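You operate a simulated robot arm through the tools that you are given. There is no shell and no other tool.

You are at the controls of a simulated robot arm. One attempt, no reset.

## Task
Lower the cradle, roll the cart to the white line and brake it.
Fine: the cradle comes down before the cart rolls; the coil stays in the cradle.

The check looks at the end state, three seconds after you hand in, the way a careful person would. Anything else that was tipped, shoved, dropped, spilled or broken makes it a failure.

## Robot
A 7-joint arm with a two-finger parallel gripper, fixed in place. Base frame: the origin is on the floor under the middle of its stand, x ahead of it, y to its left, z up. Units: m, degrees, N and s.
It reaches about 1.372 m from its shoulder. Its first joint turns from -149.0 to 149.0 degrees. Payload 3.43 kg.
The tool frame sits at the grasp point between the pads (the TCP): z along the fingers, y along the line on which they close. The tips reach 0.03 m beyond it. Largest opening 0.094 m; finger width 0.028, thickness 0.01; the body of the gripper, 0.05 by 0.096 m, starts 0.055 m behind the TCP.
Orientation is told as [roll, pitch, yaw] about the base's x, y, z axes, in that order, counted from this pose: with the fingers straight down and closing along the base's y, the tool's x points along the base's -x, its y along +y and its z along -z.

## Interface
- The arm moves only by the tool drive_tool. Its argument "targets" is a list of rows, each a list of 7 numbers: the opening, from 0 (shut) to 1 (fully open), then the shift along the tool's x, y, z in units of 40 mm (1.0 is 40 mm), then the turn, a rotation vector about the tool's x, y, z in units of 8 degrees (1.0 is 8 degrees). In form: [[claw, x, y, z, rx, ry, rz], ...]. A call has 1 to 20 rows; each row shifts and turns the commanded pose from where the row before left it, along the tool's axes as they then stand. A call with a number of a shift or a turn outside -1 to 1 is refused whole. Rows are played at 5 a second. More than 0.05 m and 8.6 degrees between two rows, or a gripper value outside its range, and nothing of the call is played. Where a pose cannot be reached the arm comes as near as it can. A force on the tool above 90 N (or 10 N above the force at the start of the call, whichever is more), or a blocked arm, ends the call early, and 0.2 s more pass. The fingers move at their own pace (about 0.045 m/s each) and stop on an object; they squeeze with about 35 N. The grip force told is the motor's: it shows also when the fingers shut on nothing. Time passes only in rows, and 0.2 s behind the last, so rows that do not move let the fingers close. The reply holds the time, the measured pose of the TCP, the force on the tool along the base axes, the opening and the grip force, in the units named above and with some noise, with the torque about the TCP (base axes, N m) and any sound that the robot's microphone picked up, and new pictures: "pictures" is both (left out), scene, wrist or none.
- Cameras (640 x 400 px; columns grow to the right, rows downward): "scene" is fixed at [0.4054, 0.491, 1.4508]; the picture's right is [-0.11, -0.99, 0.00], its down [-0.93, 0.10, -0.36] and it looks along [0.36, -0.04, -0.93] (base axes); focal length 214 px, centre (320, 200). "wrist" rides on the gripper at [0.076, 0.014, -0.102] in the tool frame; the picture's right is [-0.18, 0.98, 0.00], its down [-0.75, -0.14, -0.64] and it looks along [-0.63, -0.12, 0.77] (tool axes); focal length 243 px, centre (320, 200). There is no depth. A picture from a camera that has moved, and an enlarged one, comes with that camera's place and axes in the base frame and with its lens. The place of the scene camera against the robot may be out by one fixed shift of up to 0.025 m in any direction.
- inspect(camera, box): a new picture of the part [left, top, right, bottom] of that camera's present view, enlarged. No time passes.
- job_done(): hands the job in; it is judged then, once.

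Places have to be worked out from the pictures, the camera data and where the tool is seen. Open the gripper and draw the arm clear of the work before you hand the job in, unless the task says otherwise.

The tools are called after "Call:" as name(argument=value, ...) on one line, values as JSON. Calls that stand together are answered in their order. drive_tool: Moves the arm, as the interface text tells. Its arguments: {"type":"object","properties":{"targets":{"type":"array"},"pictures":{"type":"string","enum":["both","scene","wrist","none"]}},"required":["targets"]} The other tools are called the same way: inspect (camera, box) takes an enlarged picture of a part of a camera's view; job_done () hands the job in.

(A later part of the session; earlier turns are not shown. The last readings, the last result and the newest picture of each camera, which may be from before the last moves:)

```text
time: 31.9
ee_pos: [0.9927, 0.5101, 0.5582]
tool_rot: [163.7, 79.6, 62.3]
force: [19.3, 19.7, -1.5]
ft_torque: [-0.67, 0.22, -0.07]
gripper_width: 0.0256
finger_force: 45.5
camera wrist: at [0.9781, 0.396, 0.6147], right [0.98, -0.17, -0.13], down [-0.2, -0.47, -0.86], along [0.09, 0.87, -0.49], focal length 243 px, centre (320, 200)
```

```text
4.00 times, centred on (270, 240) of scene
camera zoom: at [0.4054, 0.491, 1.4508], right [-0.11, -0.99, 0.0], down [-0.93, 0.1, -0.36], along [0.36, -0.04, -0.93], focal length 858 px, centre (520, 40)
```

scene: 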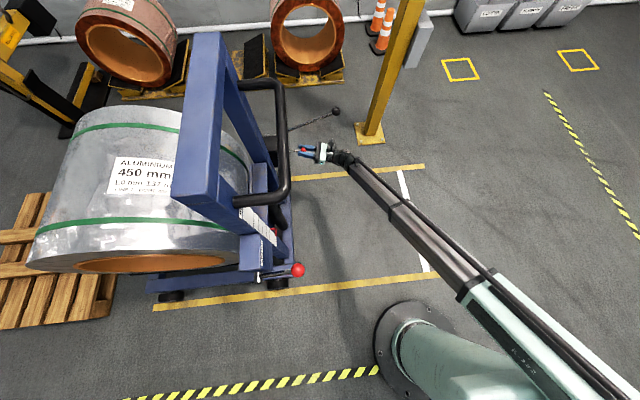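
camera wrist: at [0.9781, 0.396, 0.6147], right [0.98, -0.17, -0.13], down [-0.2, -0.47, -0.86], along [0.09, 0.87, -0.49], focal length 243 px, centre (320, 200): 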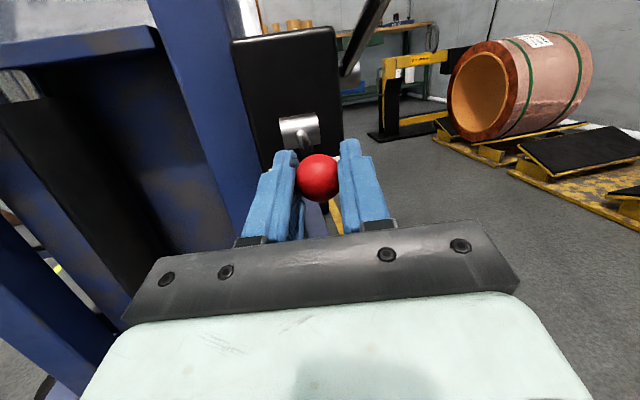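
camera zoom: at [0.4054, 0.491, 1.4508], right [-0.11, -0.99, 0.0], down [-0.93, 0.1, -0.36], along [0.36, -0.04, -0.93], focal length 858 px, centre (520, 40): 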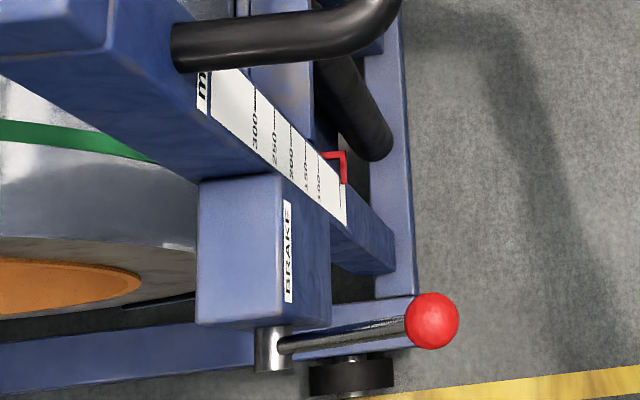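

The pointer stopped between the last two checks and seems to be at the bottom tick. I'll press a little further to confirm that nothing is left to lower.

Call:
drive_tool(targets=[[0, -0.23, 0, -0.05, 0, 0, 0], [0, -0.23, 0, -0.03, 0, 0, 0], [0, 0, 0, 0, 0, 0, 0], [0, 0, 0, 0, 0, 0, 0], [0, 0, 0, 0, 0, 0, 0]], pictures="both")

Call:
inspect(camera="scene", box=[220, 190, 320, 290])

```text
time: 33.1
ee_pos: [0.991, 0.5091, 0.545]
tool_rot: [165.0, 78.6, 63.2]
force: [-6.1, -16.2, 43.5]
ft_torque: [0.26, -0.07, -0.03]
gripper_width: 0.0257
finger_force: 45.0
camera wrist: at [0.9778, 0.3931, 0.6003], right [0.98, -0.17, -0.13], down [-0.19, -0.46, -0.87], along [0.09, 0.87, -0.48], focal length 243 px, centre (320, 200)
```

scene: 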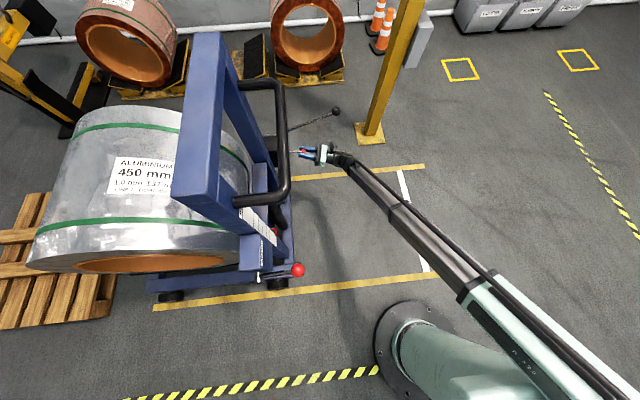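
wrist: 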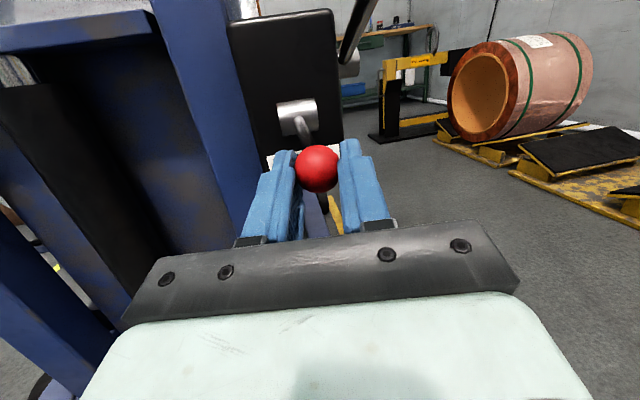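

```text
4.00 times, centred on (270, 240) of scene
camera zoom: at [0.4054, 0.491, 1.4508], right [-0.11, -0.99, 0.0], down [-0.93, 0.1, -0.36], along [0.36, -0.04, -0.93], focal length 858 px, centre (520, 40)
```

zoom: 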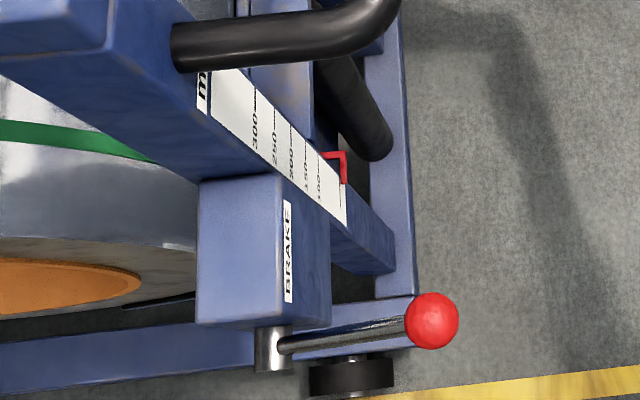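

At 43 N the lever is on its stop and the pointer no longer moves, so the cradle is at the bottom. I'll ease back up, open the gripper and see whether the lever returns by itself.

Call:
drive_tool(targets=[[0, 0.24, 0, 0.04, 0, 0, 0], [0, 0.24, 0, 0.04, 0, 0, 0], [0, 0, 0, 0, 0, 0, 0], [0.6, 0, 0, 0, 0, 0, 0], [0.6, 0, 0, 0, 0, 0, 0], [0.6, 0, 0, 0, 0, 0, 0]], pictures="both")

```text
time: 34.5
ee_pos: [0.9914, 0.5104, 0.5613]
tool_rot: [163.8, 79.3, 62.3]
force: [0.1, -0.6, 0.9]
ft_torque: [0.0, 0.02, 0.02]
gripper_width: 0.0565
finger_force: 0.0
camera wrist: at [0.9778, 0.3953, 0.6167], right [0.98, -0.17, -0.13], down [-0.2, -0.47, -0.86], along [0.09, 0.87, -0.49], focal length 243 px, centre (320, 200)
```

scene: 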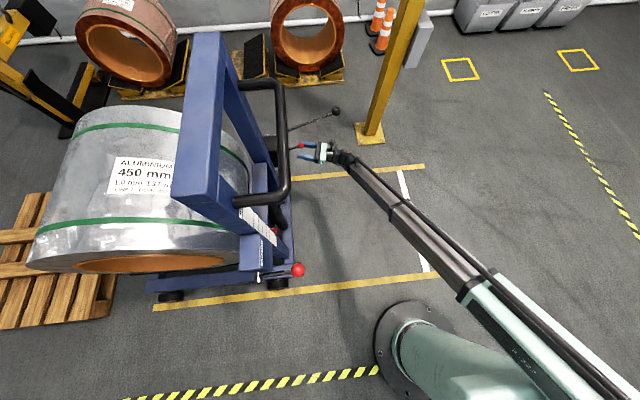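
wrist: 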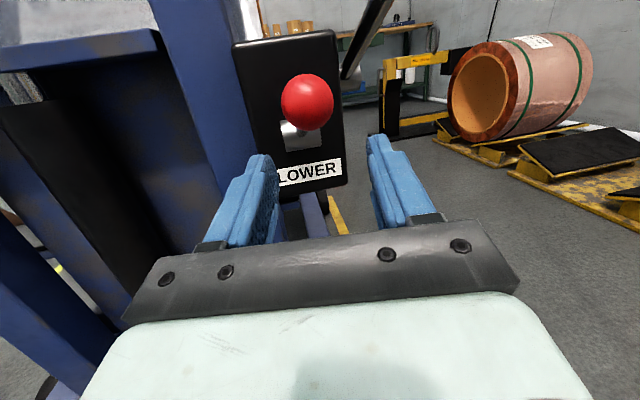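

The LOWER lever sprang back up by itself and the valve is closed. I'll back out and shift toward the scale to confirm the cradle height and look at the brake.

Call:
drive_tool(targets=[[0.6, 0, 0, -0.5, 0, 0, 0], [0.6, 0, 0, -0.7, 0, 0, 0], [0.6, 0, 0, -0.8, 0, 0, 0], [0.6, 0, 0, -0.8, 0, 0, 0], [0.6, 0, 0, -0.8, 0, 0, 0], [0.6, 0, 0, -0.8, 0, 0, 0], [0.6, 0, 0, -0.8, 0, 0, 0], [0.6, 0, 0, -0.8, 0, 0, 0], [0.6, 0.2, -0.6, 0, 0, 0, 0], [0.6, 0.3, -0.7, 0, 0, 0, 0], [0.6, 0.3, -0.7, 0, 0, 0, 0], [0.6, 0.3, -0.7, 0, 0, 0, 0], [0.6, 0.3, -0.7, 0, 0, 0, 0], [0.6, 0.3, -0.7, 0, 0, 0, 0], [0.6, 0.3, -0.7, 0, 0, 0, 0], [0.6, 0.3, -0.7, 0, 0, 0, 0], [0.6, 0.3, -0.7, 0, 0, 0, 0], [0.6, 0.3, -0.7, 0, 0, 0, 0], [0.6, 0, 0, 0, 0, 0, 0]], pictures="both")

```text
time: 38.5
ee_pos: [0.6635, 0.315, 0.6167]
tool_rot: [163.8, 79.3, 62.3]
force: [-0.4, -0.2, -0.4]
ft_torque: [-0.01, 0.03, 0.01]
gripper_width: 0.0566
finger_force: 0.0
camera wrist: at [0.6508, 0.2003, 0.6735], right [0.98, -0.17, -0.13], down [-0.2, -0.47, -0.86], along [0.09, 0.87, -0.49], focal length 243 px, centre (320, 200)
```

scene: 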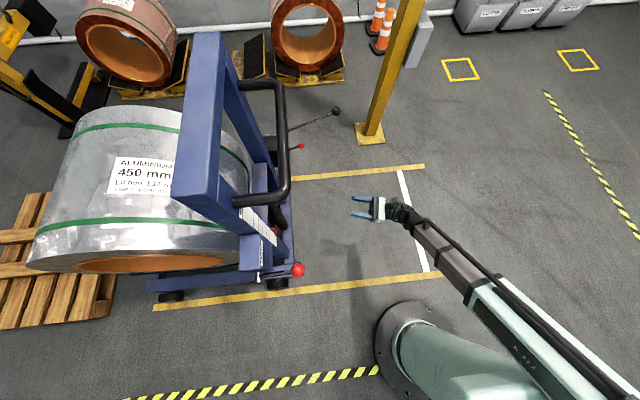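
wrist: 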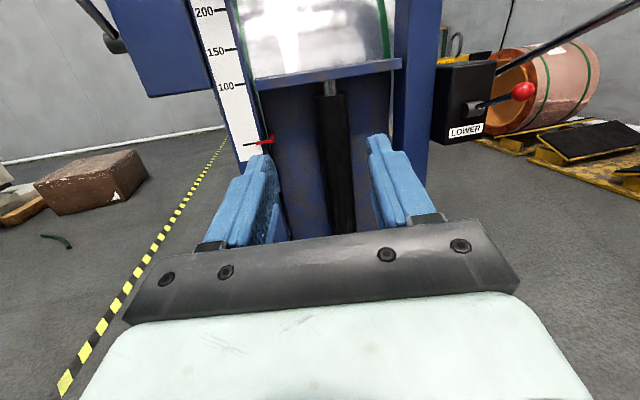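

Call:
inspect(camera="wrist", box=[200, 60, 320, 170])

Call:
inspect(camera="wrist", box=[60, 0, 300, 130])

```text
3.64 times, centred on (260, 115) of wrist
camera zoom: at [0.6508, 0.2003, 0.6735], right [0.98, -0.17, -0.13], down [-0.2, -0.47, -0.86], along [0.09, 0.87, -0.49], focal length 882 px, centre (538, 509)
```

zoom: 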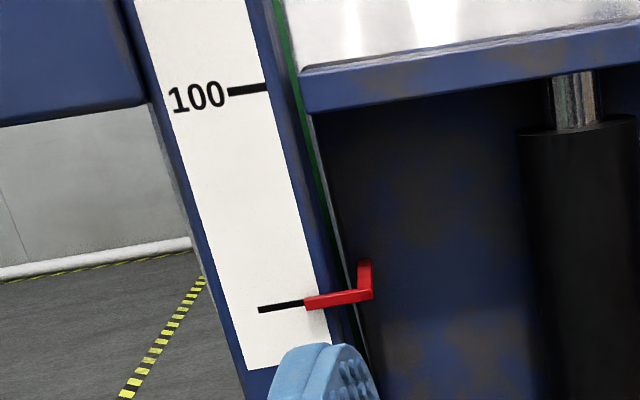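

```text
2.67 times, centred on (180, 65) of wrist
camera zoom: at [0.6508, 0.2003, 0.6735], right [0.98, -0.17, -0.13], down [-0.2, -0.47, -0.86], along [0.09, 0.87, -0.49], focal length 647 px, centre (693, 560)
```

zoom: 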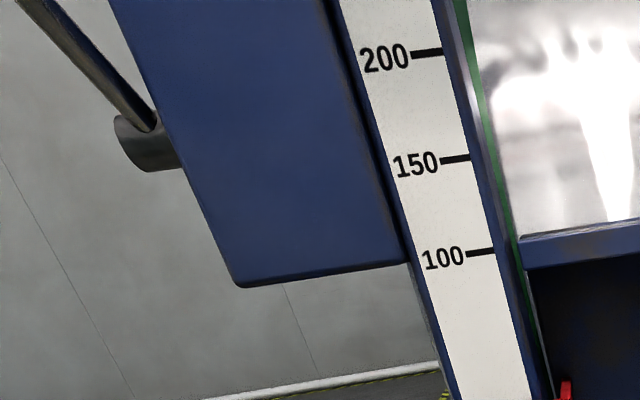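

The pointer sits exactly on the bottom tick, so the cradle is fully down. The brake lever's pivot is at about (0.42, 0.68, 0.74) and its red knob at (0.43, 0.56, 0.85). Next I'll back off, raise the arm and turn the fingers straight down, ready to take the push bar, which I now place at about y 0.56, z 1.0.

Call:
drive_tool(targets=[[1, 0.4, 0.1, -0.3, 0, 0, 0], [1, 0.6, 0.1, -0.4, 0, 0, 0], [1, 0.8, 0.1, -0.4, 0, 0, 0], [1, 0.8, 0.1, -0.4, 0, 0, 0], [1, 0.8, 0.1, -0.2, 0, 0, 0], [1, 0.8, 0.1, -0.1, 0, 0, 0], [1, 0.8, 0.1, -0.1, 0, 0, 0], [1, 0.8, 0.1, -0.1, 0, 0, 0], [1, 0.8, 0.1, -0.1, 0, 0, 0], [1, 0.8, 0.1, -0.1, 0, 0, 0], [1, 0.8, 0.1, -0.1, 0, 0, 0], [1, 0.8, 0.1, -0.1, 0, 0, 0], [1, 0.8, 0.1, -0.1, 0, 0, 0], [1, 0.8, 0.1, -0.1, 0, 0, 0], [1, 0.5, 0.1, -0.1, 0, 0, 0], [1, 0, 0, 0, 0, 0, 0]], pictures="both")

```text
time: 41.9
ee_pos: [0.6655, 0.1266, 1.0377]
tool_rot: [163.8, 79.3, 62.3]
force: [0.2, 1.0, 0.6]
ft_torque: [0.02, -0.01, 0.02]
gripper_width: 0.094
finger_force: 0.1
camera wrist: at [0.6527, 0.0122, 1.0936], right [0.98, -0.17, -0.13], down [-0.2, -0.47, -0.86], along [0.09, 0.87, -0.49], focal length 243 px, centre (320, 200)
```

scene: 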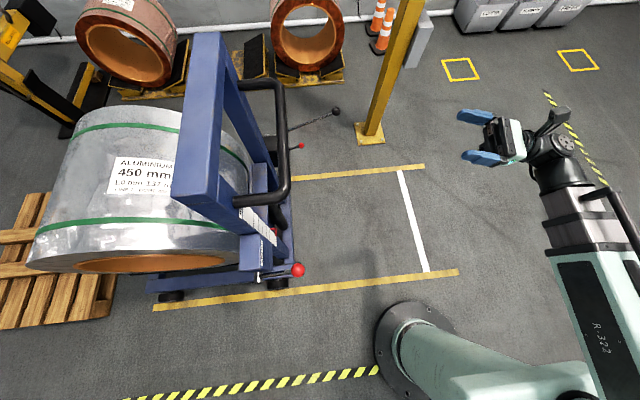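
wrist: 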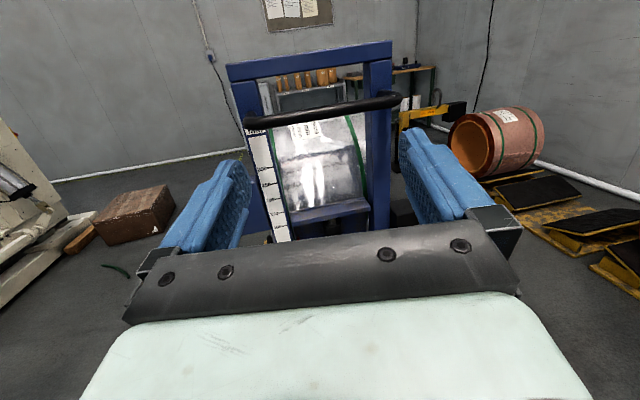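

The view confirms the bar at z ≈ 1.0, x 0.58–0.93, and the coil is still sitting properly in the cradle. Now I'll swing the fingers down.

Call:
drive_tool(targets=[[1, 0, 0, 0, 0, -0.6, 0], [1, 0, 0, 0, 0, -0.8, 0], [1, 0, 0, 0, 0, -0.8, 0], [1, 0, 0, 0, 0, -0.8, 0], [1, 0, 0, 0, 0, -0.8, 0], [1, 0, 0, 0, 0, -0.8, 0], [1, 0, 0, 0, 0, -0.8, 0], [1, 0, 0, 0, 0, -0.8, 0], [1, 0, 0, 0, 0, -0.8, 0], [1, 0, 0, 0, 0, -0.8, 0], [1, 0, 0, 0, 0, -0.8, 0], [1, 0, 0, 0, 0, -0.8, 0], [1, 0, 0, 0, 0, -0.8, 0], [1, 0, 0, 0, 0, -0.8, 0], [1, 0, 0, 0, 0, -0.8, 0], [1, 0, 0, 0, 0, -0.8, 0], [1, 0, 0, 0, 0, 0, 0]], pictures="scene")

Call:
drive_tool(targets=[[1, 0, 0, 0, 0, 0, -0.6], [1, 0, 0, 0, 0, 0, -0.8], [1, 0, 0, 0, 0, 0, -0.8], [1, 0, 0, 0, 0, 0, -0.8], [1, 0, 0, 0, 0, 0, -0.8], [1, 0, 0, 0, 0, 0, -0.8], [1, 0, 0, 0, 0, 0, -0.8], [1, 0, 0, 0, 0, 0, -0.8], [1, 0, 0, 0, 0, 0, -0.8], [1, 0, 0, 0, 0, 0, -0.8], [1, 0, 0, 0, 0, 0, -0.8], [1, 0, 0, 0, 0, 0, -0.8], [1, 0, 0, 0, 0, 0, -0.8], [1, 0, 0, 0, 0, 0, -0.8], [1, 0, 0, 0, 0, 0, -0.8], [1, 0, 0, 0, 0, 0, -0.8], [1, 0, 0, 0, 0, 0, 0]], pictures="both")

```text
time: 45.5
ee_pos: [0.6642, 0.127, 1.0381]
tool_rot: [3.1, -0.6, -101.8]
force: [0.2, 0.5, -0.2]
ft_torque: [0.0, 0.03, -0.02]
gripper_width: 0.0939
finger_force: 0.0
```

scene: 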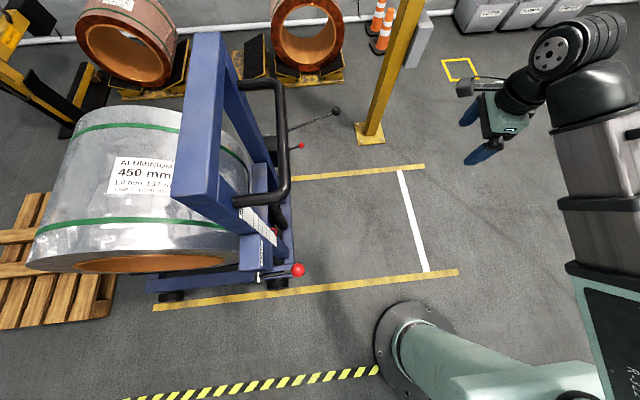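

```text
time: 49.1
ee_pos: [0.6648, 0.1257, 1.0382]
tool_rot: [-1.0, -2.8, -0.9]
force: [0.0, -0.5, -0.8]
ft_torque: [0.01, 0.03, 0.02]
gripper_width: 0.094
finger_force: 0.0
camera wrist: at [0.583, 0.1431, 1.1348], right [0.2, 0.98, -0.01], down [0.72, -0.14, 0.68], along [0.67, -0.14, -0.73], focal length 243 px, centre (320, 200)
```

scene: 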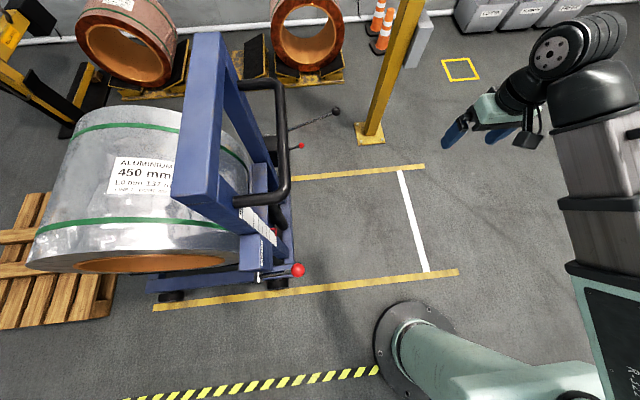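
wrist: 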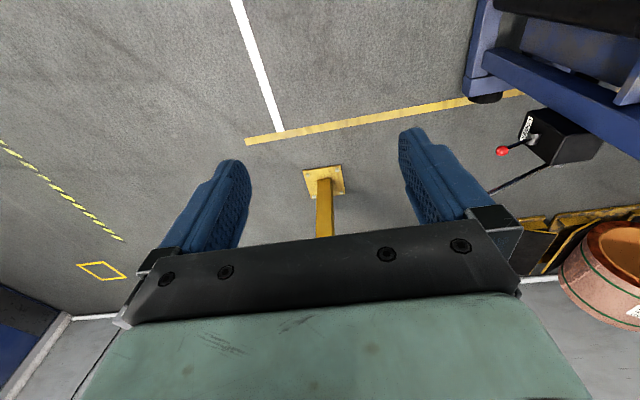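

The fingers now point straight down, closing along y. The white line measures y ≈ -0.18 and the cart's front edge y ≈ 0.66, so the travel is about 0.84 m. I'll move above and short of the bar with a slight lean to keep the wrist away from the frame.

Call:
drive_tool(targets=[[1, -0.16, 0.4, -0.2, -0.1, 0, 0], [1, -0.16, 0.6, -0.2, -0.1, 0, 0], [1, -0.16, 0.6, -0.2, -0.1, 0, 0], [1, -0.16, 0.6, -0.2, -0.1, 0, 0], [1, -0.16, 0.6, -0.2, -0.1, 0, 0], [1, -0.16, 0.6, -0.2, -0.1, 0, 0], [1, -0.16, 0.6, -0.2, -0.1, 0, 0], [1, -0.16, 0.6, -0.2, -0.1, 0, 0], [1, -0.16, 0.6, -0.2, -0.1, 0, 0], [1, -0.16, 0.6, -0.2, -0.1, 0, 0], [1, -0.16, 0.6, -0.2, -0.1, 0, 0], [1, -0.16, 0.6, -0.2, -0.1, 0, 0], [1, 0, 0, 0, 0, 0, 0]], pictures="both")

```text
time: 51.9
ee_pos: [0.7414, 0.4003, 1.1544]
tool_rot: [8.7, -2.8, -1.0]
force: [-1.2, -0.1, -0.5]
ft_torque: [0.03, 0.0, -0.03]
gripper_width: 0.0939
finger_force: 0.0
camera wrist: at [0.6589, 0.3999, 1.2536], right [0.19, 0.97, 0.16], down [0.72, -0.25, 0.65], along [0.67, -0.01, -0.74], focal length 243 px, centre (320, 200)
```

scene: 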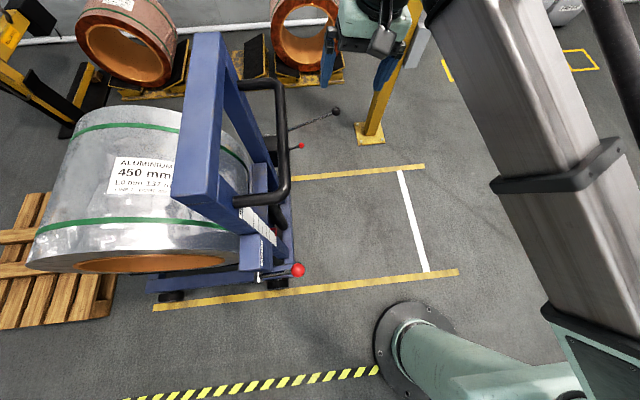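
wrist: 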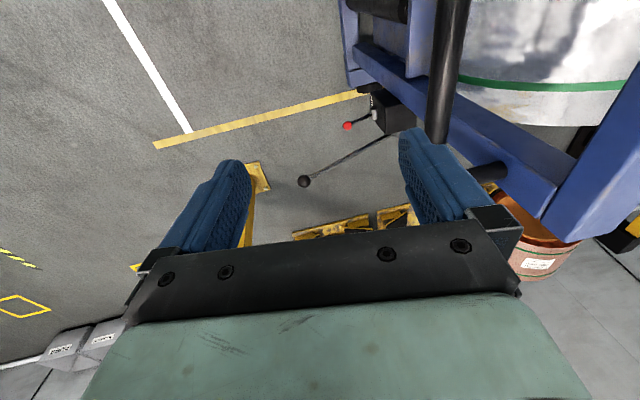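

The bar centre works out to (0.75, 0.561, 0.998). I'll move over it and come down to about 9 cm above before the last step.

Call:
drive_tool(targets=[[1, 0, 0.5, 0, 0, 0, 0], [1, 0, 0.7, 0, 0, 0, 0], [1, 0, 0.7, 0, 0, 0, 0], [1, 0, 0.7, 0, 0, 0, 0], [1, 0, 0.5, 0, 0, 0, 0], [1, 0, 0.27, 0.3, 0, 0, 0], [1, 0, 0, 0.5, 0, 0, 0], [1, 0, 0, 0.5, 0, 0, 0], [1, 0, 0, 0.5, 0, 0, 0], [1, 0, 0, 0.4, 0, 0, 0], [1, 0, 0, 0, 0, 0, 0]], pictures="both")

```text
time: 54.3
ee_pos: [0.7475, 0.5448, 1.0871]
tool_rot: [8.5, -2.7, -1.0]
force: [-0.2, 0.1, 0.0]
ft_torque: [-0.02, 0.01, 0.01]
gripper_width: 0.0939
finger_force: 0.2
camera wrist: at [0.6647, 0.545, 1.1854], right [0.19, 0.97, 0.15], down [0.72, -0.25, 0.65], along [0.67, -0.01, -0.74], focal length 243 px, centre (320, 200)
```

scene: 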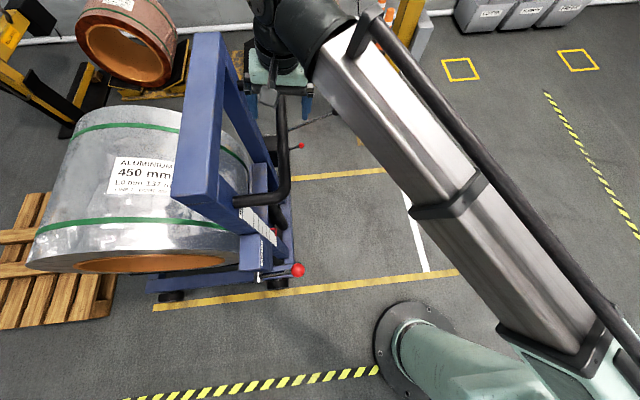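
wrist: 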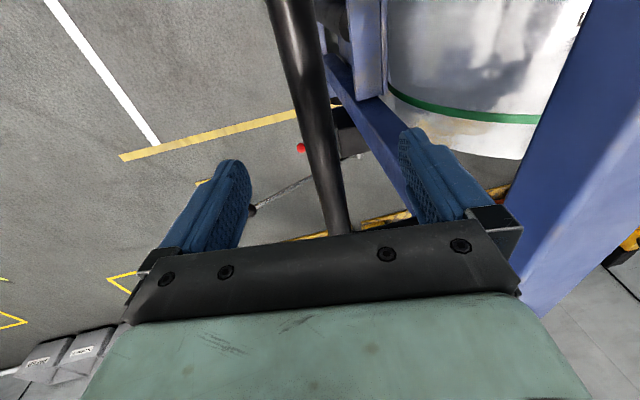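

The bar is centred between the fingers. I'll go down the last 9 cm and close on it.

Call:
drive_tool(targets=[[1, 0, 0, 0.4, 0, 0, 0], [1, 0, 0, 0.46, 0, 0, 0], [1, 0, 0, 0.46, 0, 0, 0], [1, 0, 0, 0.46, 0, 0, 0], [1, 0, 0, 0.46, 0, 0, 0], [1, 0, 0, 0, 0, 0, 0], [0, 0, 0, 0, 0, 0, 0], [0, 0, 0, 0, 0, 0, 0], [0, 0, 0, 0, 0, 0, 0], [0, 0, 0, 0, 0, 0, 0], [0, 0, 0, 0, 0, 0, 0]], pictures="both")

```text
time: 56.7
ee_pos: [0.7508, 0.5562, 0.9986]
tool_rot: [8.4, -2.9, -1.0]
force: [-0.1, -13.1, -4.5]
ft_torque: [-0.01, -0.04, 0.58]
gripper_width: 0.0324
finger_force: 40.8
camera wrist: at [0.6687, 0.5563, 1.0968], right [0.19, 0.97, 0.15], down [0.72, -0.25, 0.65], along [0.67, -0.02, -0.74], focal length 243 px, centre (320, 200)
```

scene: 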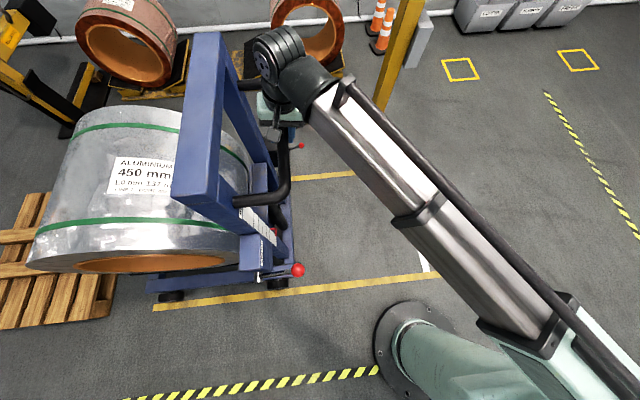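
wrist: 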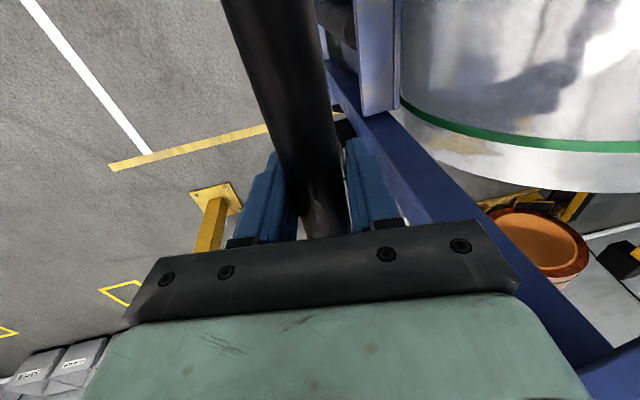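

The bar is gripped (32 mm). Now a gentle test pull along -y to see whether the cart rolls or is braked.

Call:
drive_tool(targets=[[0, -0.002, -0.06, -0.009, 0, 0, 0], [0, -0.002, -0.1, -0.015, 0, 0, 0], [0, -0.002, -0.123, -0.019, 0, 0, 0], [0, -0.002, -0.123, -0.019, 0, 0, 0], [0, -0.002, -0.123, -0.019, 0, 0, 0]], pictures="both")

```text
time: 57.8
ee_pos: [0.7521, 0.5553, 0.998]
tool_rot: [10.3, -2.9, -0.5]
force: [0.1, 21.9, -18.8]
ft_torque: [-0.34, -0.45, -0.21]
gripper_width: 0.0323
finger_force: 45.4
stopped in row 5: the force on the tool passed its limit at 95 N (the readings are from after the stop); the commanded pose is now the measured one
camera wrist: at [0.6687, 0.5523, 1.0967], right [0.18, 0.97, 0.18], down [0.72, -0.26, 0.64], along [0.67, 0.01, -0.74], focal length 243 px, centre (320, 200)
```

scene: 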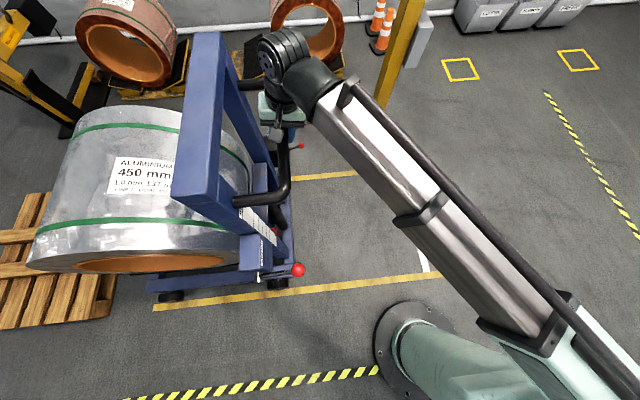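
wrist: 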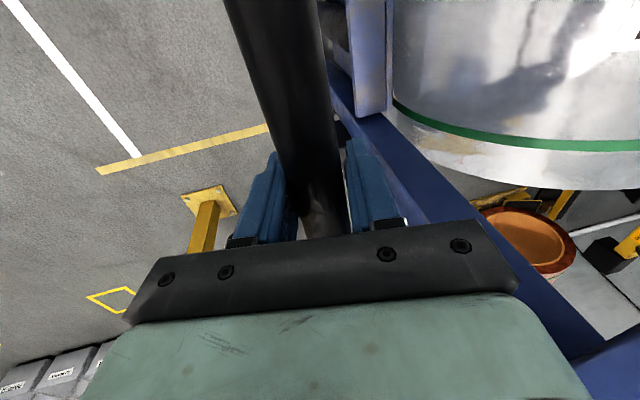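

The bar barely moved at 95 N, so the brake is probably on. I'll make one gentler sustained pull to tell the brake from inertia.

Call:
drive_tool(targets=[[0, 0, -0.08, -0.012, 0, 0, 0], [0, 0, -0.08, -0.012, 0, 0, 0], [0, 0, 0, 0, 0, 0, 0], [0, 0, 0, 0, 0, 0, 0], [0, 0, 0, 0, 0, 0, 0], [0, 0, 0, 0, 0, 0, 0]], pictures="none")

```text
time: 59.2
ee_pos: [0.7518, 0.555, 0.9975]
tool_rot: [11.2, -3.0, -0.2]
force: [13.1, 80.7, -13.0]
ft_torque: [-0.43, 0.87, -0.27]
gripper_width: 0.0324
finger_force: 45.0
```

It holds at 80 N without moving, so the parking brake is on and has to be released first. I'll relax the pull, open the gripper and lift off the bar.

Call:
drive_tool(targets=[[0, 0, 0.08, 0.012, 0, 0, 0], [0, 0, 0.08, 0.012, 0, 0, 0], [0.3, 0, 0.06, 0, 0, 0, 0], [1, 0, 0, 0, 0, 0, 0], [1, 0, 0, 0, 0, 0, 0], [1, 0, 0, 0, 0, 0, 0], [1, 0, 0, 0, 0, 0, 0], [1, 0, 0, -0.3, 0, 0, 0], [1, 0, 0, -0.5, 0, 0, 0], [1, 0, 0, -0.5, 0, 0, 0], [1, 0, 0, -0.5, 0, 0, 0], [1, 0, 0, -0.5, 0, 0, 0], [1, 0, 0, -0.5, 0, 0, 0], [1, 0, 0, 0, 0, 0, 0]], pictures="both")

```text
time: 62.2
ee_pos: [0.7453, 0.5371, 1.1117]
tool_rot: [10.1, -2.9, -0.7]
force: [-0.4, 0.2, -0.6]
ft_torque: [0.0, 0.01, -0.01]
gripper_width: 0.0943
finger_force: 0.2
camera wrist: at [0.6632, 0.533, 1.2093], right [0.18, 0.97, 0.18], down [0.72, -0.26, 0.64], along [0.67, 0.01, -0.74], focal length 243 px, centre (320, 200)
```

scene: 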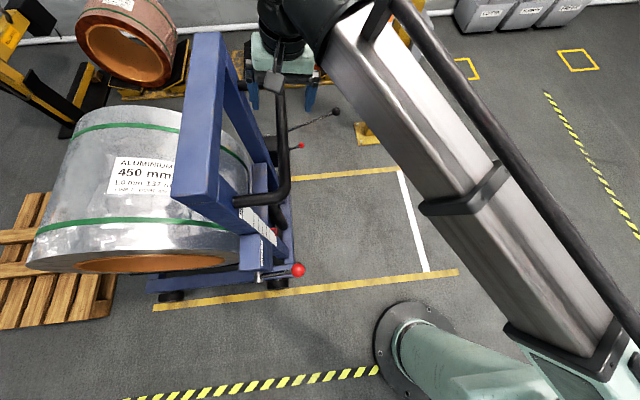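
wrist: 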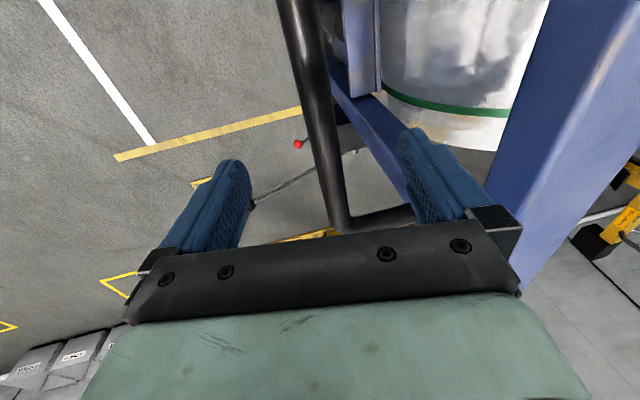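

Released cleanly, and the cart has not moved. I'll back away along -y, then turn to the horizontal finger-forward pose for the brake lever.

Call:
drive_tool(targets=[[1, 0, -0.4, -0.2, 0, 0, 0], [1, 0, -0.7, -0.2, 0, 0, 0], [1, 0, -0.8, -0.2, 0, 0, 0], [1, 0, -0.8, -0.1, 0, 0, 0], [1, 0.2, -0.8, 0, 0, 0, 0], [1, 0.4, -0.8, 0, 0, 0, 0], [1, 0.4, -0.8, 0, 0, 0, 0], [1, 0.4, -0.8, 0, 0, 0, 0], [1, 0.4, -0.8, 0, 0, 0, 0], [1, 0.4, -0.8, 0, 0, 0, 0], [1, 0.4, -0.6, 0, 0, 0, 0.4], [1, 0, 0, 0, 0, 0, 0.6], [1, 0, 0, 0, 0, 0, 0.8], [1, 0, 0, 0, 0, 0, 0.8], [1, 0, 0, 0, 0, 0, 0.8], [1, 0, 0, 0, 0, 0, 0.8], [1, 0, 0, 0, 0, 0, 0.8], [1, 0, 0, 0, 0, 0, 0.8], [1, 0, 0, 0, 0, 0, 0.8], [1, 0, 0, 0, 0, 0, 0.8]], pictures="scene")

Call:
drive_tool(targets=[[1, 0, 0, 0, 0, 0, 0.8], [1, 0, 0, 0, 0, 0, 0.8], [1, 0, 0, 0, 0, 0, 0.8], [1, 0, 0, 0, 0, 0, 0.8], [1, 0, 0, 0, 0, 0.6, 0.4], [1, 0, 0, 0, 0, 0.8, 0], [1, 0, 0, 0, 0, 0.8, 0], [1, 0, 0, 0, 0, 0.8, 0], [1, 0, 0, 0, 0, 0.8, 0], [1, 0, 0, 0, 0, 0.8, 0], [1, 0, 0, 0, 0, 0.8, 0], [1, 0, 0, 0, 0, 0.8, 0], [1, 0, 0, 0, 0, 0.8, 0], [1, 0, 0, 0, 0, 0.8, 0], [1, 0, 0, 0, 0, 0.8, 0], [1, 0, 0, 0, 0, 0.8, 0], [1, 0, 0, 0, 0, 0.8, 0], [1, 0, 0, 0, 0, 0, 0]], pictures="both")

```text
time: 66.4
ee_pos: [0.6402, 0.2131, 1.0767]
tool_rot: [7.7, 7.1, -59.1]
force: [-0.4, -0.4, -0.4]
ft_torque: [0.01, -0.01, -0.01]
gripper_width: 0.0942
finger_force: 0.1
```

scene: 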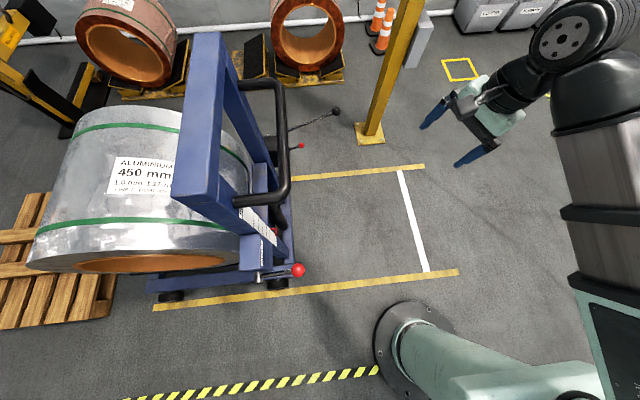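

```text
time: 70.2
ee_pos: [0.6408, 0.2114, 1.0767]
tool_rot: [117.3, 86.4, 28.8]
force: [-0.3, -0.2, -0.1]
ft_torque: [0.02, 0.04, -0.01]
gripper_width: 0.0939
finger_force: 0.2
camera wrist: at [0.6517, 0.1074, 1.1493], right [0.99, 0.03, -0.13], down [-0.08, -0.62, -0.78], along [-0.1, 0.78, -0.61], focal length 243 px, centre (320, 200)
```

scene: 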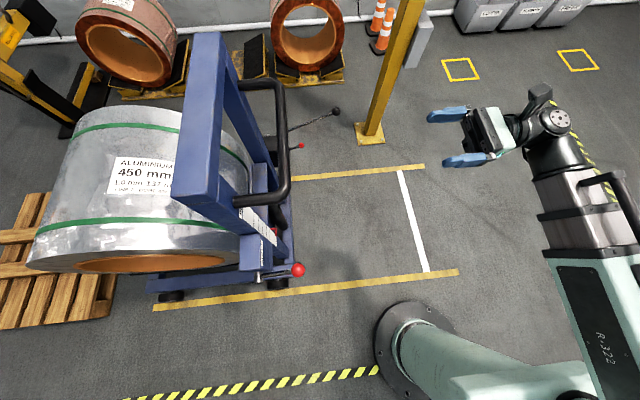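
wrist: 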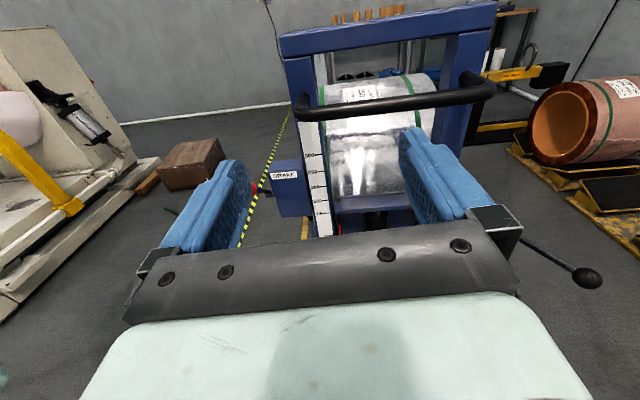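

Now I'll shift toward the brake side for a close look at the lever.

Call:
drive_tool(targets=[[1, -0.2, -0.4, 0.1, 0, 0, 0], [1, -0.3, -0.6, 0.1, 0, 0, 0], [1, -0.3, -0.6, 0.1, 0, 0, 0], [1, -0.3, -0.6, 0.1, 0, 0, 0], [1, -0.3, -0.6, 0.1, 0, 0, 0], [1, -0.3, -0.6, 0.1, 0, 0, 0], [1, -0.3, -0.6, 0.1, 0, 0, 0], [1, 0, 0, 0, 0, 0, 0]], pictures="both")

```text
time: 72.0
ee_pos: [0.5514, 0.2428, 0.991]
tool_rot: [116.3, 86.4, 27.8]
force: [0.4, -0.2, 0.2]
ft_torque: [0.02, -0.03, 0.01]
gripper_width: 0.0935
finger_force: 0.0
out of reach, approached as far as the arm can: row 5, 6, 7
camera wrist: at [0.5623, 0.137, 1.0642], right [0.99, 0.03, -0.13], down [-0.08, -0.62, -0.78], along [-0.1, 0.78, -0.62], focal length 243 px, centre (320, 200)
```

scene: 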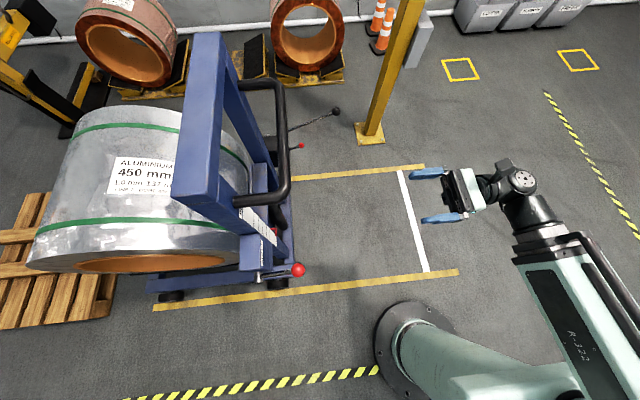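
wrist: 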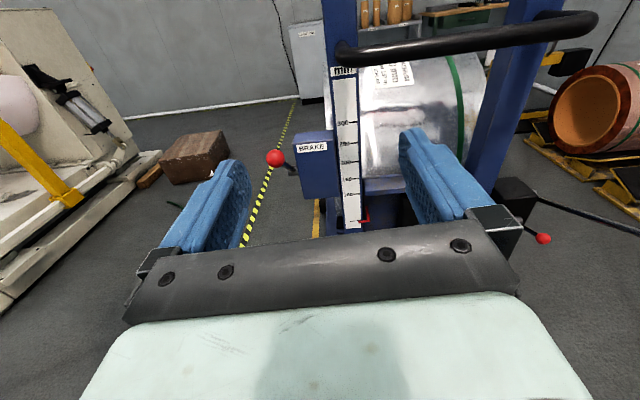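

The arm cannot fold further at this spot, but the knob lies further out in y. I'll zoom in on the brake lever from here.

Call:
inspect(camera="wrist", box=[230, 110, 390, 230])

Call:
inspect(camera="scene", box=[225, 230, 315, 300])

```text
3.33 times, centred on (310, 170) of wrist
camera zoom: at [0.5623, 0.137, 1.0642], right [0.99, 0.03, -0.13], down [-0.08, -0.62, -0.78], along [-0.1, 0.78, -0.62], focal length 809 px, centre (353, 300)
```

zoom: 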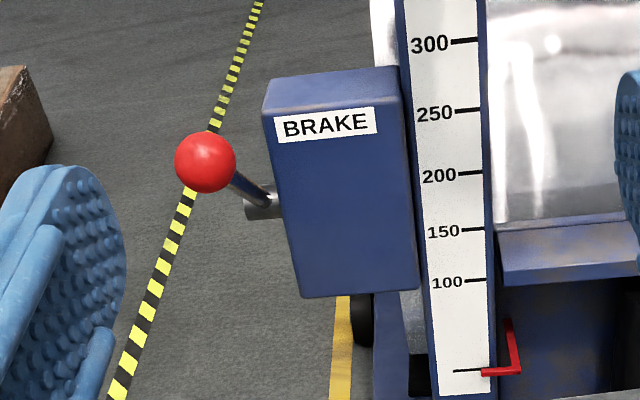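

```text
5.71 times, centred on (270, 265) of scene
camera zoom: at [0.4054, 0.491, 1.4508], right [-0.11, -0.99, 0.0], down [-0.93, 0.1, -0.36], along [0.36, -0.04, -0.93], focal length 1226 px, centre (606, -171)
```

zoom: 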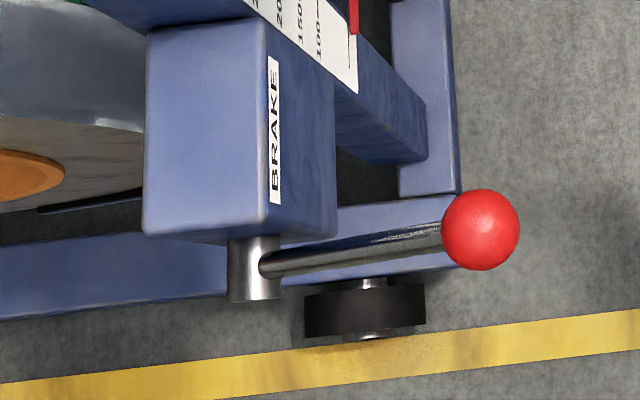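

The knob is confirmed at about (0.43, 0.564, 0.845), 36 mm across. To keep the wrist out where the arm can reach, I'll yaw the tool about 30° so the fingers point toward -x/+y.

Call:
drive_tool(targets=[[1, 0, 0, 0, 0.6, 0, 0], [1, 0, 0, 0, 0.7, 0, 0], [1, 0, 0, 0, 0.7, 0, 0], [1, 0, 0, 0, 0.7, 0, 0], [1, 0, 0, 0, 0.7, 0, 0], [1, 0, 0, 0, 0.5, 0, 0], [1, 0, 0, 0, 0, 0, 0], [1, 0, 0, 0, 0, 0, 0]], pictures="both")

```text
time: 73.8
ee_pos: [0.5521, 0.2441, 0.9925]
tool_rot: [85.0, 86.4, 27.3]
force: [1.4, 0.2, -0.2]
ft_torque: [-0.04, -0.02, 0.0]
gripper_width: 0.0942
finger_force: 0.1
camera wrist: at [0.6119, 0.1631, 1.0687], right [0.84, 0.53, -0.12], down [0.26, -0.6, -0.76], along [-0.47, 0.6, -0.64], focal length 243 px, centre (320, 200)
```

scene: 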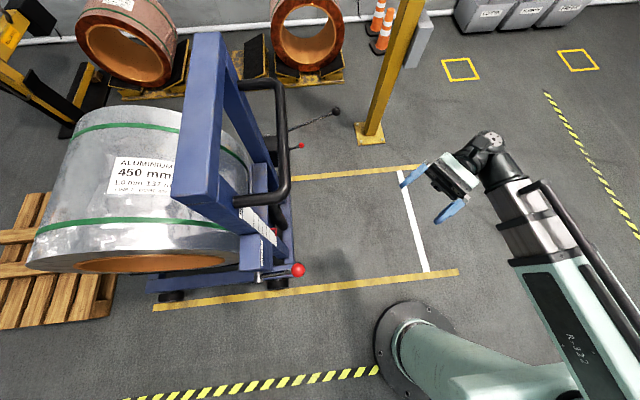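
wrist: 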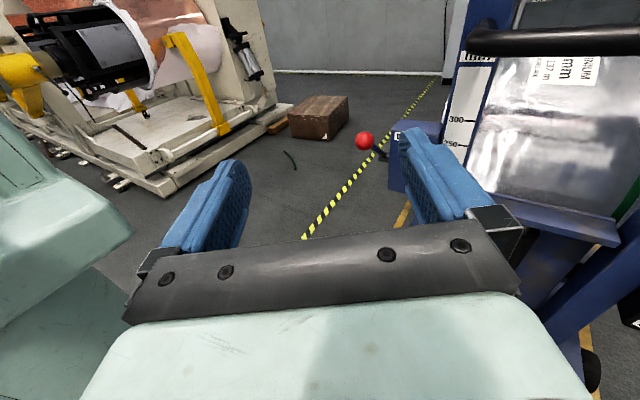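

The knob re-measures at (0.431, 0.564, 0.844). I'll move to about 10 cm short of it.

Call:
drive_tool(targets=[[0.8, -0.3, 0.12, 0.4, 0, 0, 0], [0.8, -0.37, 0.145, 0.6, 0, 0, 0], [0.8, -0.37, 0.145, 0.6, 0, 0, 0], [0.8, -0.37, 0.145, 0.6, 0, 0, 0], [0.8, -0.37, 0.145, 0.6, 0, 0, 0], [0.8, -0.37, 0.145, 0.6, 0, 0, 0], [0.8, -0.37, 0.145, 0.6, 0, 0, 0], [0.8, -0.37, 0.145, 0.6, 0, 0, 0], [0.8, -0.37, 0.145, 0.6, 0, 0, 0], [0.8, -0.37, 0.145, 0.6, 0, 0, 0], [0.8, -0.1, 0.05, 0.1, 0, 0, 0], [0.8, 0, 0, 0, 0, 0, 0]], pictures="both")

```text
time: 76.4
ee_pos: [0.4817, 0.4773, 0.8467]
tool_rot: [85.4, 86.5, 27.9]
force: [-0.1, 0.0, 0.0]
ft_torque: [-0.01, -0.02, 0.0]
gripper_width: 0.0752
finger_force: 0.0
camera wrist: at [0.5432, 0.3953, 0.9228], right [0.84, 0.53, -0.12], down [0.27, -0.6, -0.76], along [-0.48, 0.6, -0.64], focal length 243 px, centre (320, 200)
```

scene: 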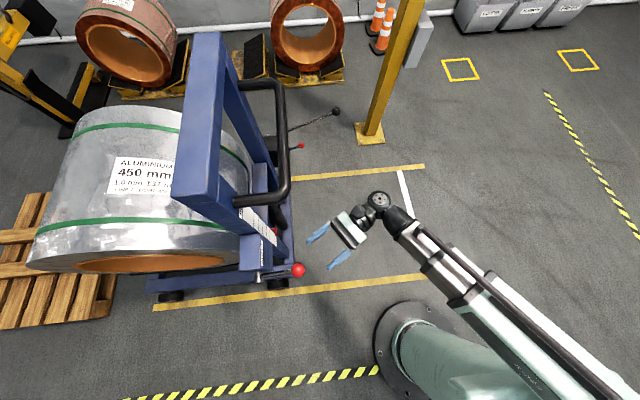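
wrist: 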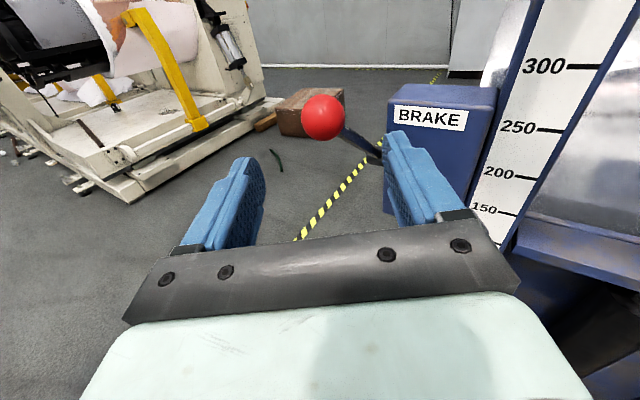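

The knob is straight ahead, about 10 cm along the fingers. I'll advance and close on it.

Call:
drive_tool(targets=[[0.8, -0.01, 0, 0.4, 0, 0, 0], [0.8, -0.01, 0, 0.52, 0, 0, 0], [0.8, -0.01, 0, 0.52, 0, 0, 0], [0.8, -0.01, 0, 0.52, 0, 0, 0], [0.8, -0.01, 0, 0.52, 0, 0, 0], [0, 0, 0, 0, 0, 0, 0], [0, 0, 0, 0, 0, 0, 0], [0, 0, 0, 0, 0, 0, 0], [0, 0, 0, 0, 0, 0, 0]], pictures="both")

```text
time: 78.4
ee_pos: [0.4293, 0.5613, 0.8423]
tool_rot: [86.0, 86.5, 28.8]
force: [8.8, -1.3, 3.7]
ft_torque: [0.3, 0.12, 0.01]
gripper_width: 0.036
finger_force: 44.2
camera wrist: at [0.4908, 0.4793, 0.9193], right [0.84, 0.53, -0.12], down [0.27, -0.59, -0.76], along [-0.48, 0.6, -0.64], focal length 243 px, centre (320, 200)
```

scene: 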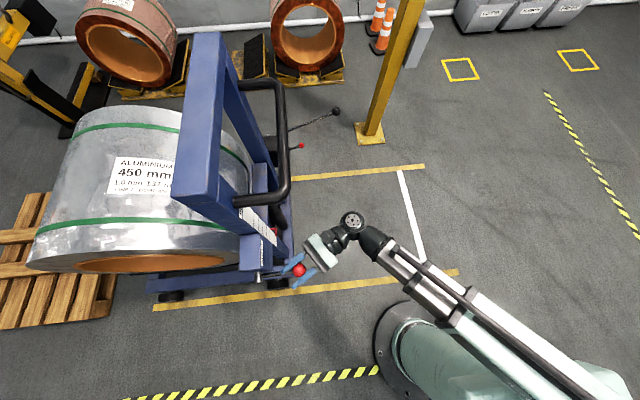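
wrist: 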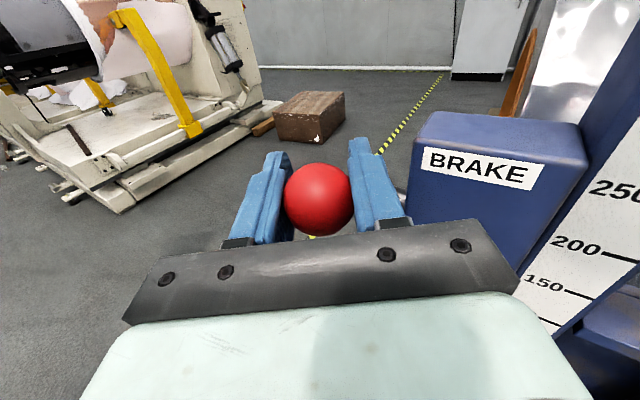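

The knob is gripped. I'll try the lever gently downward along its arc first, in about 10 mm, and watch the force.

Call:
drive_tool(targets=[[0, -0.091, -0.05, -0.07, 0, 0, 0], [0, -0.091, -0.05, -0.07, 0, 0, 0], [0, 0, 0, 0, 0, 0, 0]], pictures="none")

```text
time: 79.2
ee_pos: [0.4287, 0.5535, 0.8355]
tool_rot: [85.5, 86.4, 28.0]
force: [14.1, 13.4, 6.4]
ft_torque: [1.59, -0.14, -0.22]
gripper_width: 0.0357
finger_force: 45.2
```

The lever moves down with light resistance. I'll keep following its arc downward.

Call:
drive_tool(targets=[[0, -0.274, -0.124, -0.167, 0, 0, 0], [0, -0.292, -0.112, -0.146, 0, 0, 0], [0, -0.307, -0.098, -0.123, 0, 0, 0], [0, -0.318, -0.084, -0.099, 0, 0, 0], [0, 0, 0, 0, 0, 0, 0]], pictures="both")

```text
time: 80.4
ee_pos: [0.4283, 0.5293, 0.7871]
tool_rot: [84.9, 86.6, 27.7]
force: [3.9, 9.7, 4.7]
ft_torque: [1.14, 0.53, -0.06]
gripper_width: 0.0402
finger_force: 44.8
camera wrist: at [0.4896, 0.4477, 0.8631], right [0.83, 0.54, -0.13], down [0.27, -0.6, -0.76], along [-0.48, 0.6, -0.64], focal length 243 px, centre (320, 200)
```

scene: 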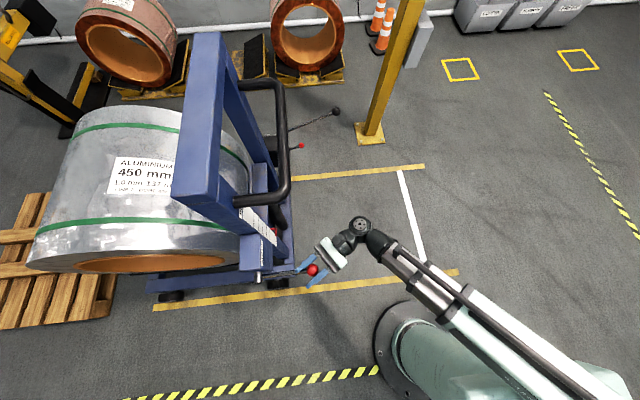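
wrist: 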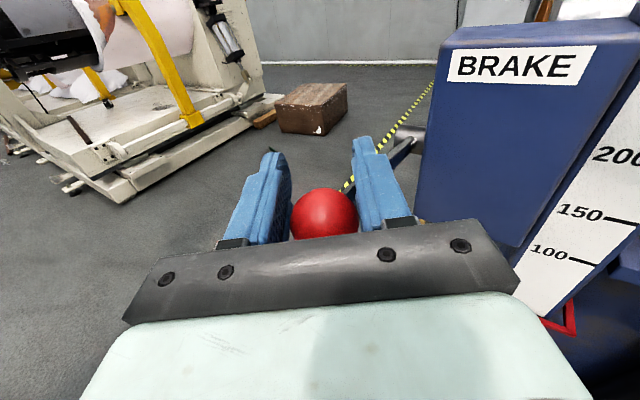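

The knob slid lower in the pads: the lever has gone further down (about 11° above horizontal) than my tool. I'll open the fingers and see where the lever rests.

Call:
drive_tool(targets=[[0.9, 0, 0, 0, 0, 0, 0], [0.9, 0, 0, 0, 0, 0, 0], [0.9, 0, 0, 0, 0, 0, 0], [0.9, 0, 0, 0, 0, 0, 0]], pictures="both")

```text
time: 81.4
ee_pos: [0.4276, 0.5289, 0.7872]
tool_rot: [85.1, 86.5, 27.7]
force: [0.3, -0.1, 0.2]
ft_torque: [-0.01, 0.01, -0.03]
gripper_width: 0.0846
finger_force: 0.0
camera wrist: at [0.4899, 0.4476, 0.8635], right [0.84, 0.54, -0.12], down [0.27, -0.6, -0.76], along [-0.48, 0.6, -0.64], focal length 243 px, centre (320, 200)
```

scene: 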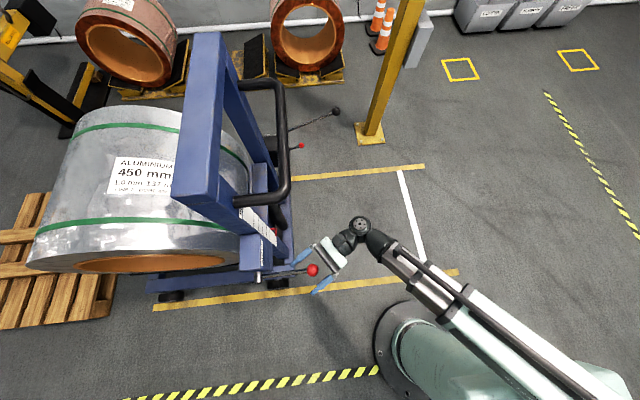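
wrist: 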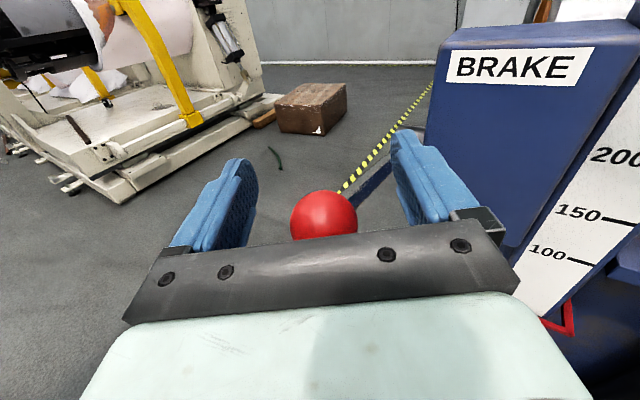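

The lever stays where it was left (no spring), with the knob now at about (0.43, 0.525, 0.771). I'll re-centre a little lower and further back so the rod does not foul the finger, and grip again.

Call:
drive_tool(targets=[[0.9, -0.2, -0.015, -0.25, -0.5, 0, 0], [0.9, -0.2, -0.015, -0.2, -0.7, 0, 0], [0.9, 0, 0, 0, 0, 0, 0], [0, 0, 0, 0, 0, 0, 0], [0, 0, 0, 0, 0, 0, 0], [0, 0, 0, 0, 0, 0, 0], [0, 0, 0, 0, 0, 0, 0], [0, 0, 0, 0, 0, 0, 0]], pictures="wrist")

```text
time: 83.2
ee_pos: [0.4364, 0.5132, 0.7705]
tool_rot: [94.8, 86.6, 27.7]
force: [0.5, -1.0, 0.1]
ft_torque: [0.06, 0.01, -0.07]
gripper_width: 0.0356
finger_force: 45.2
camera wrist: at [0.485, 0.422, 0.8469], right [0.91, 0.39, -0.12], down [0.16, -0.62, -0.76], along [-0.37, 0.68, -0.63], focal length 243 px, centre (320, 200)
```

wrist: 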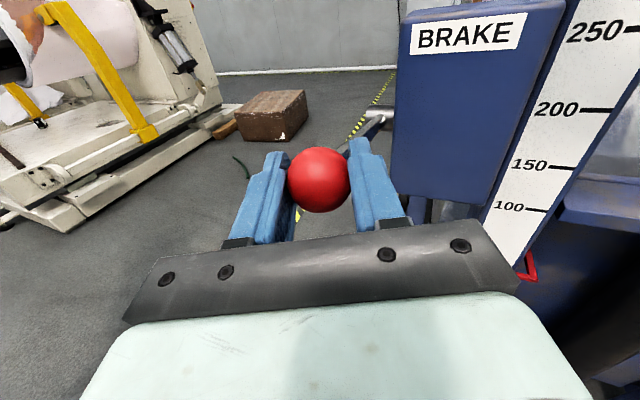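

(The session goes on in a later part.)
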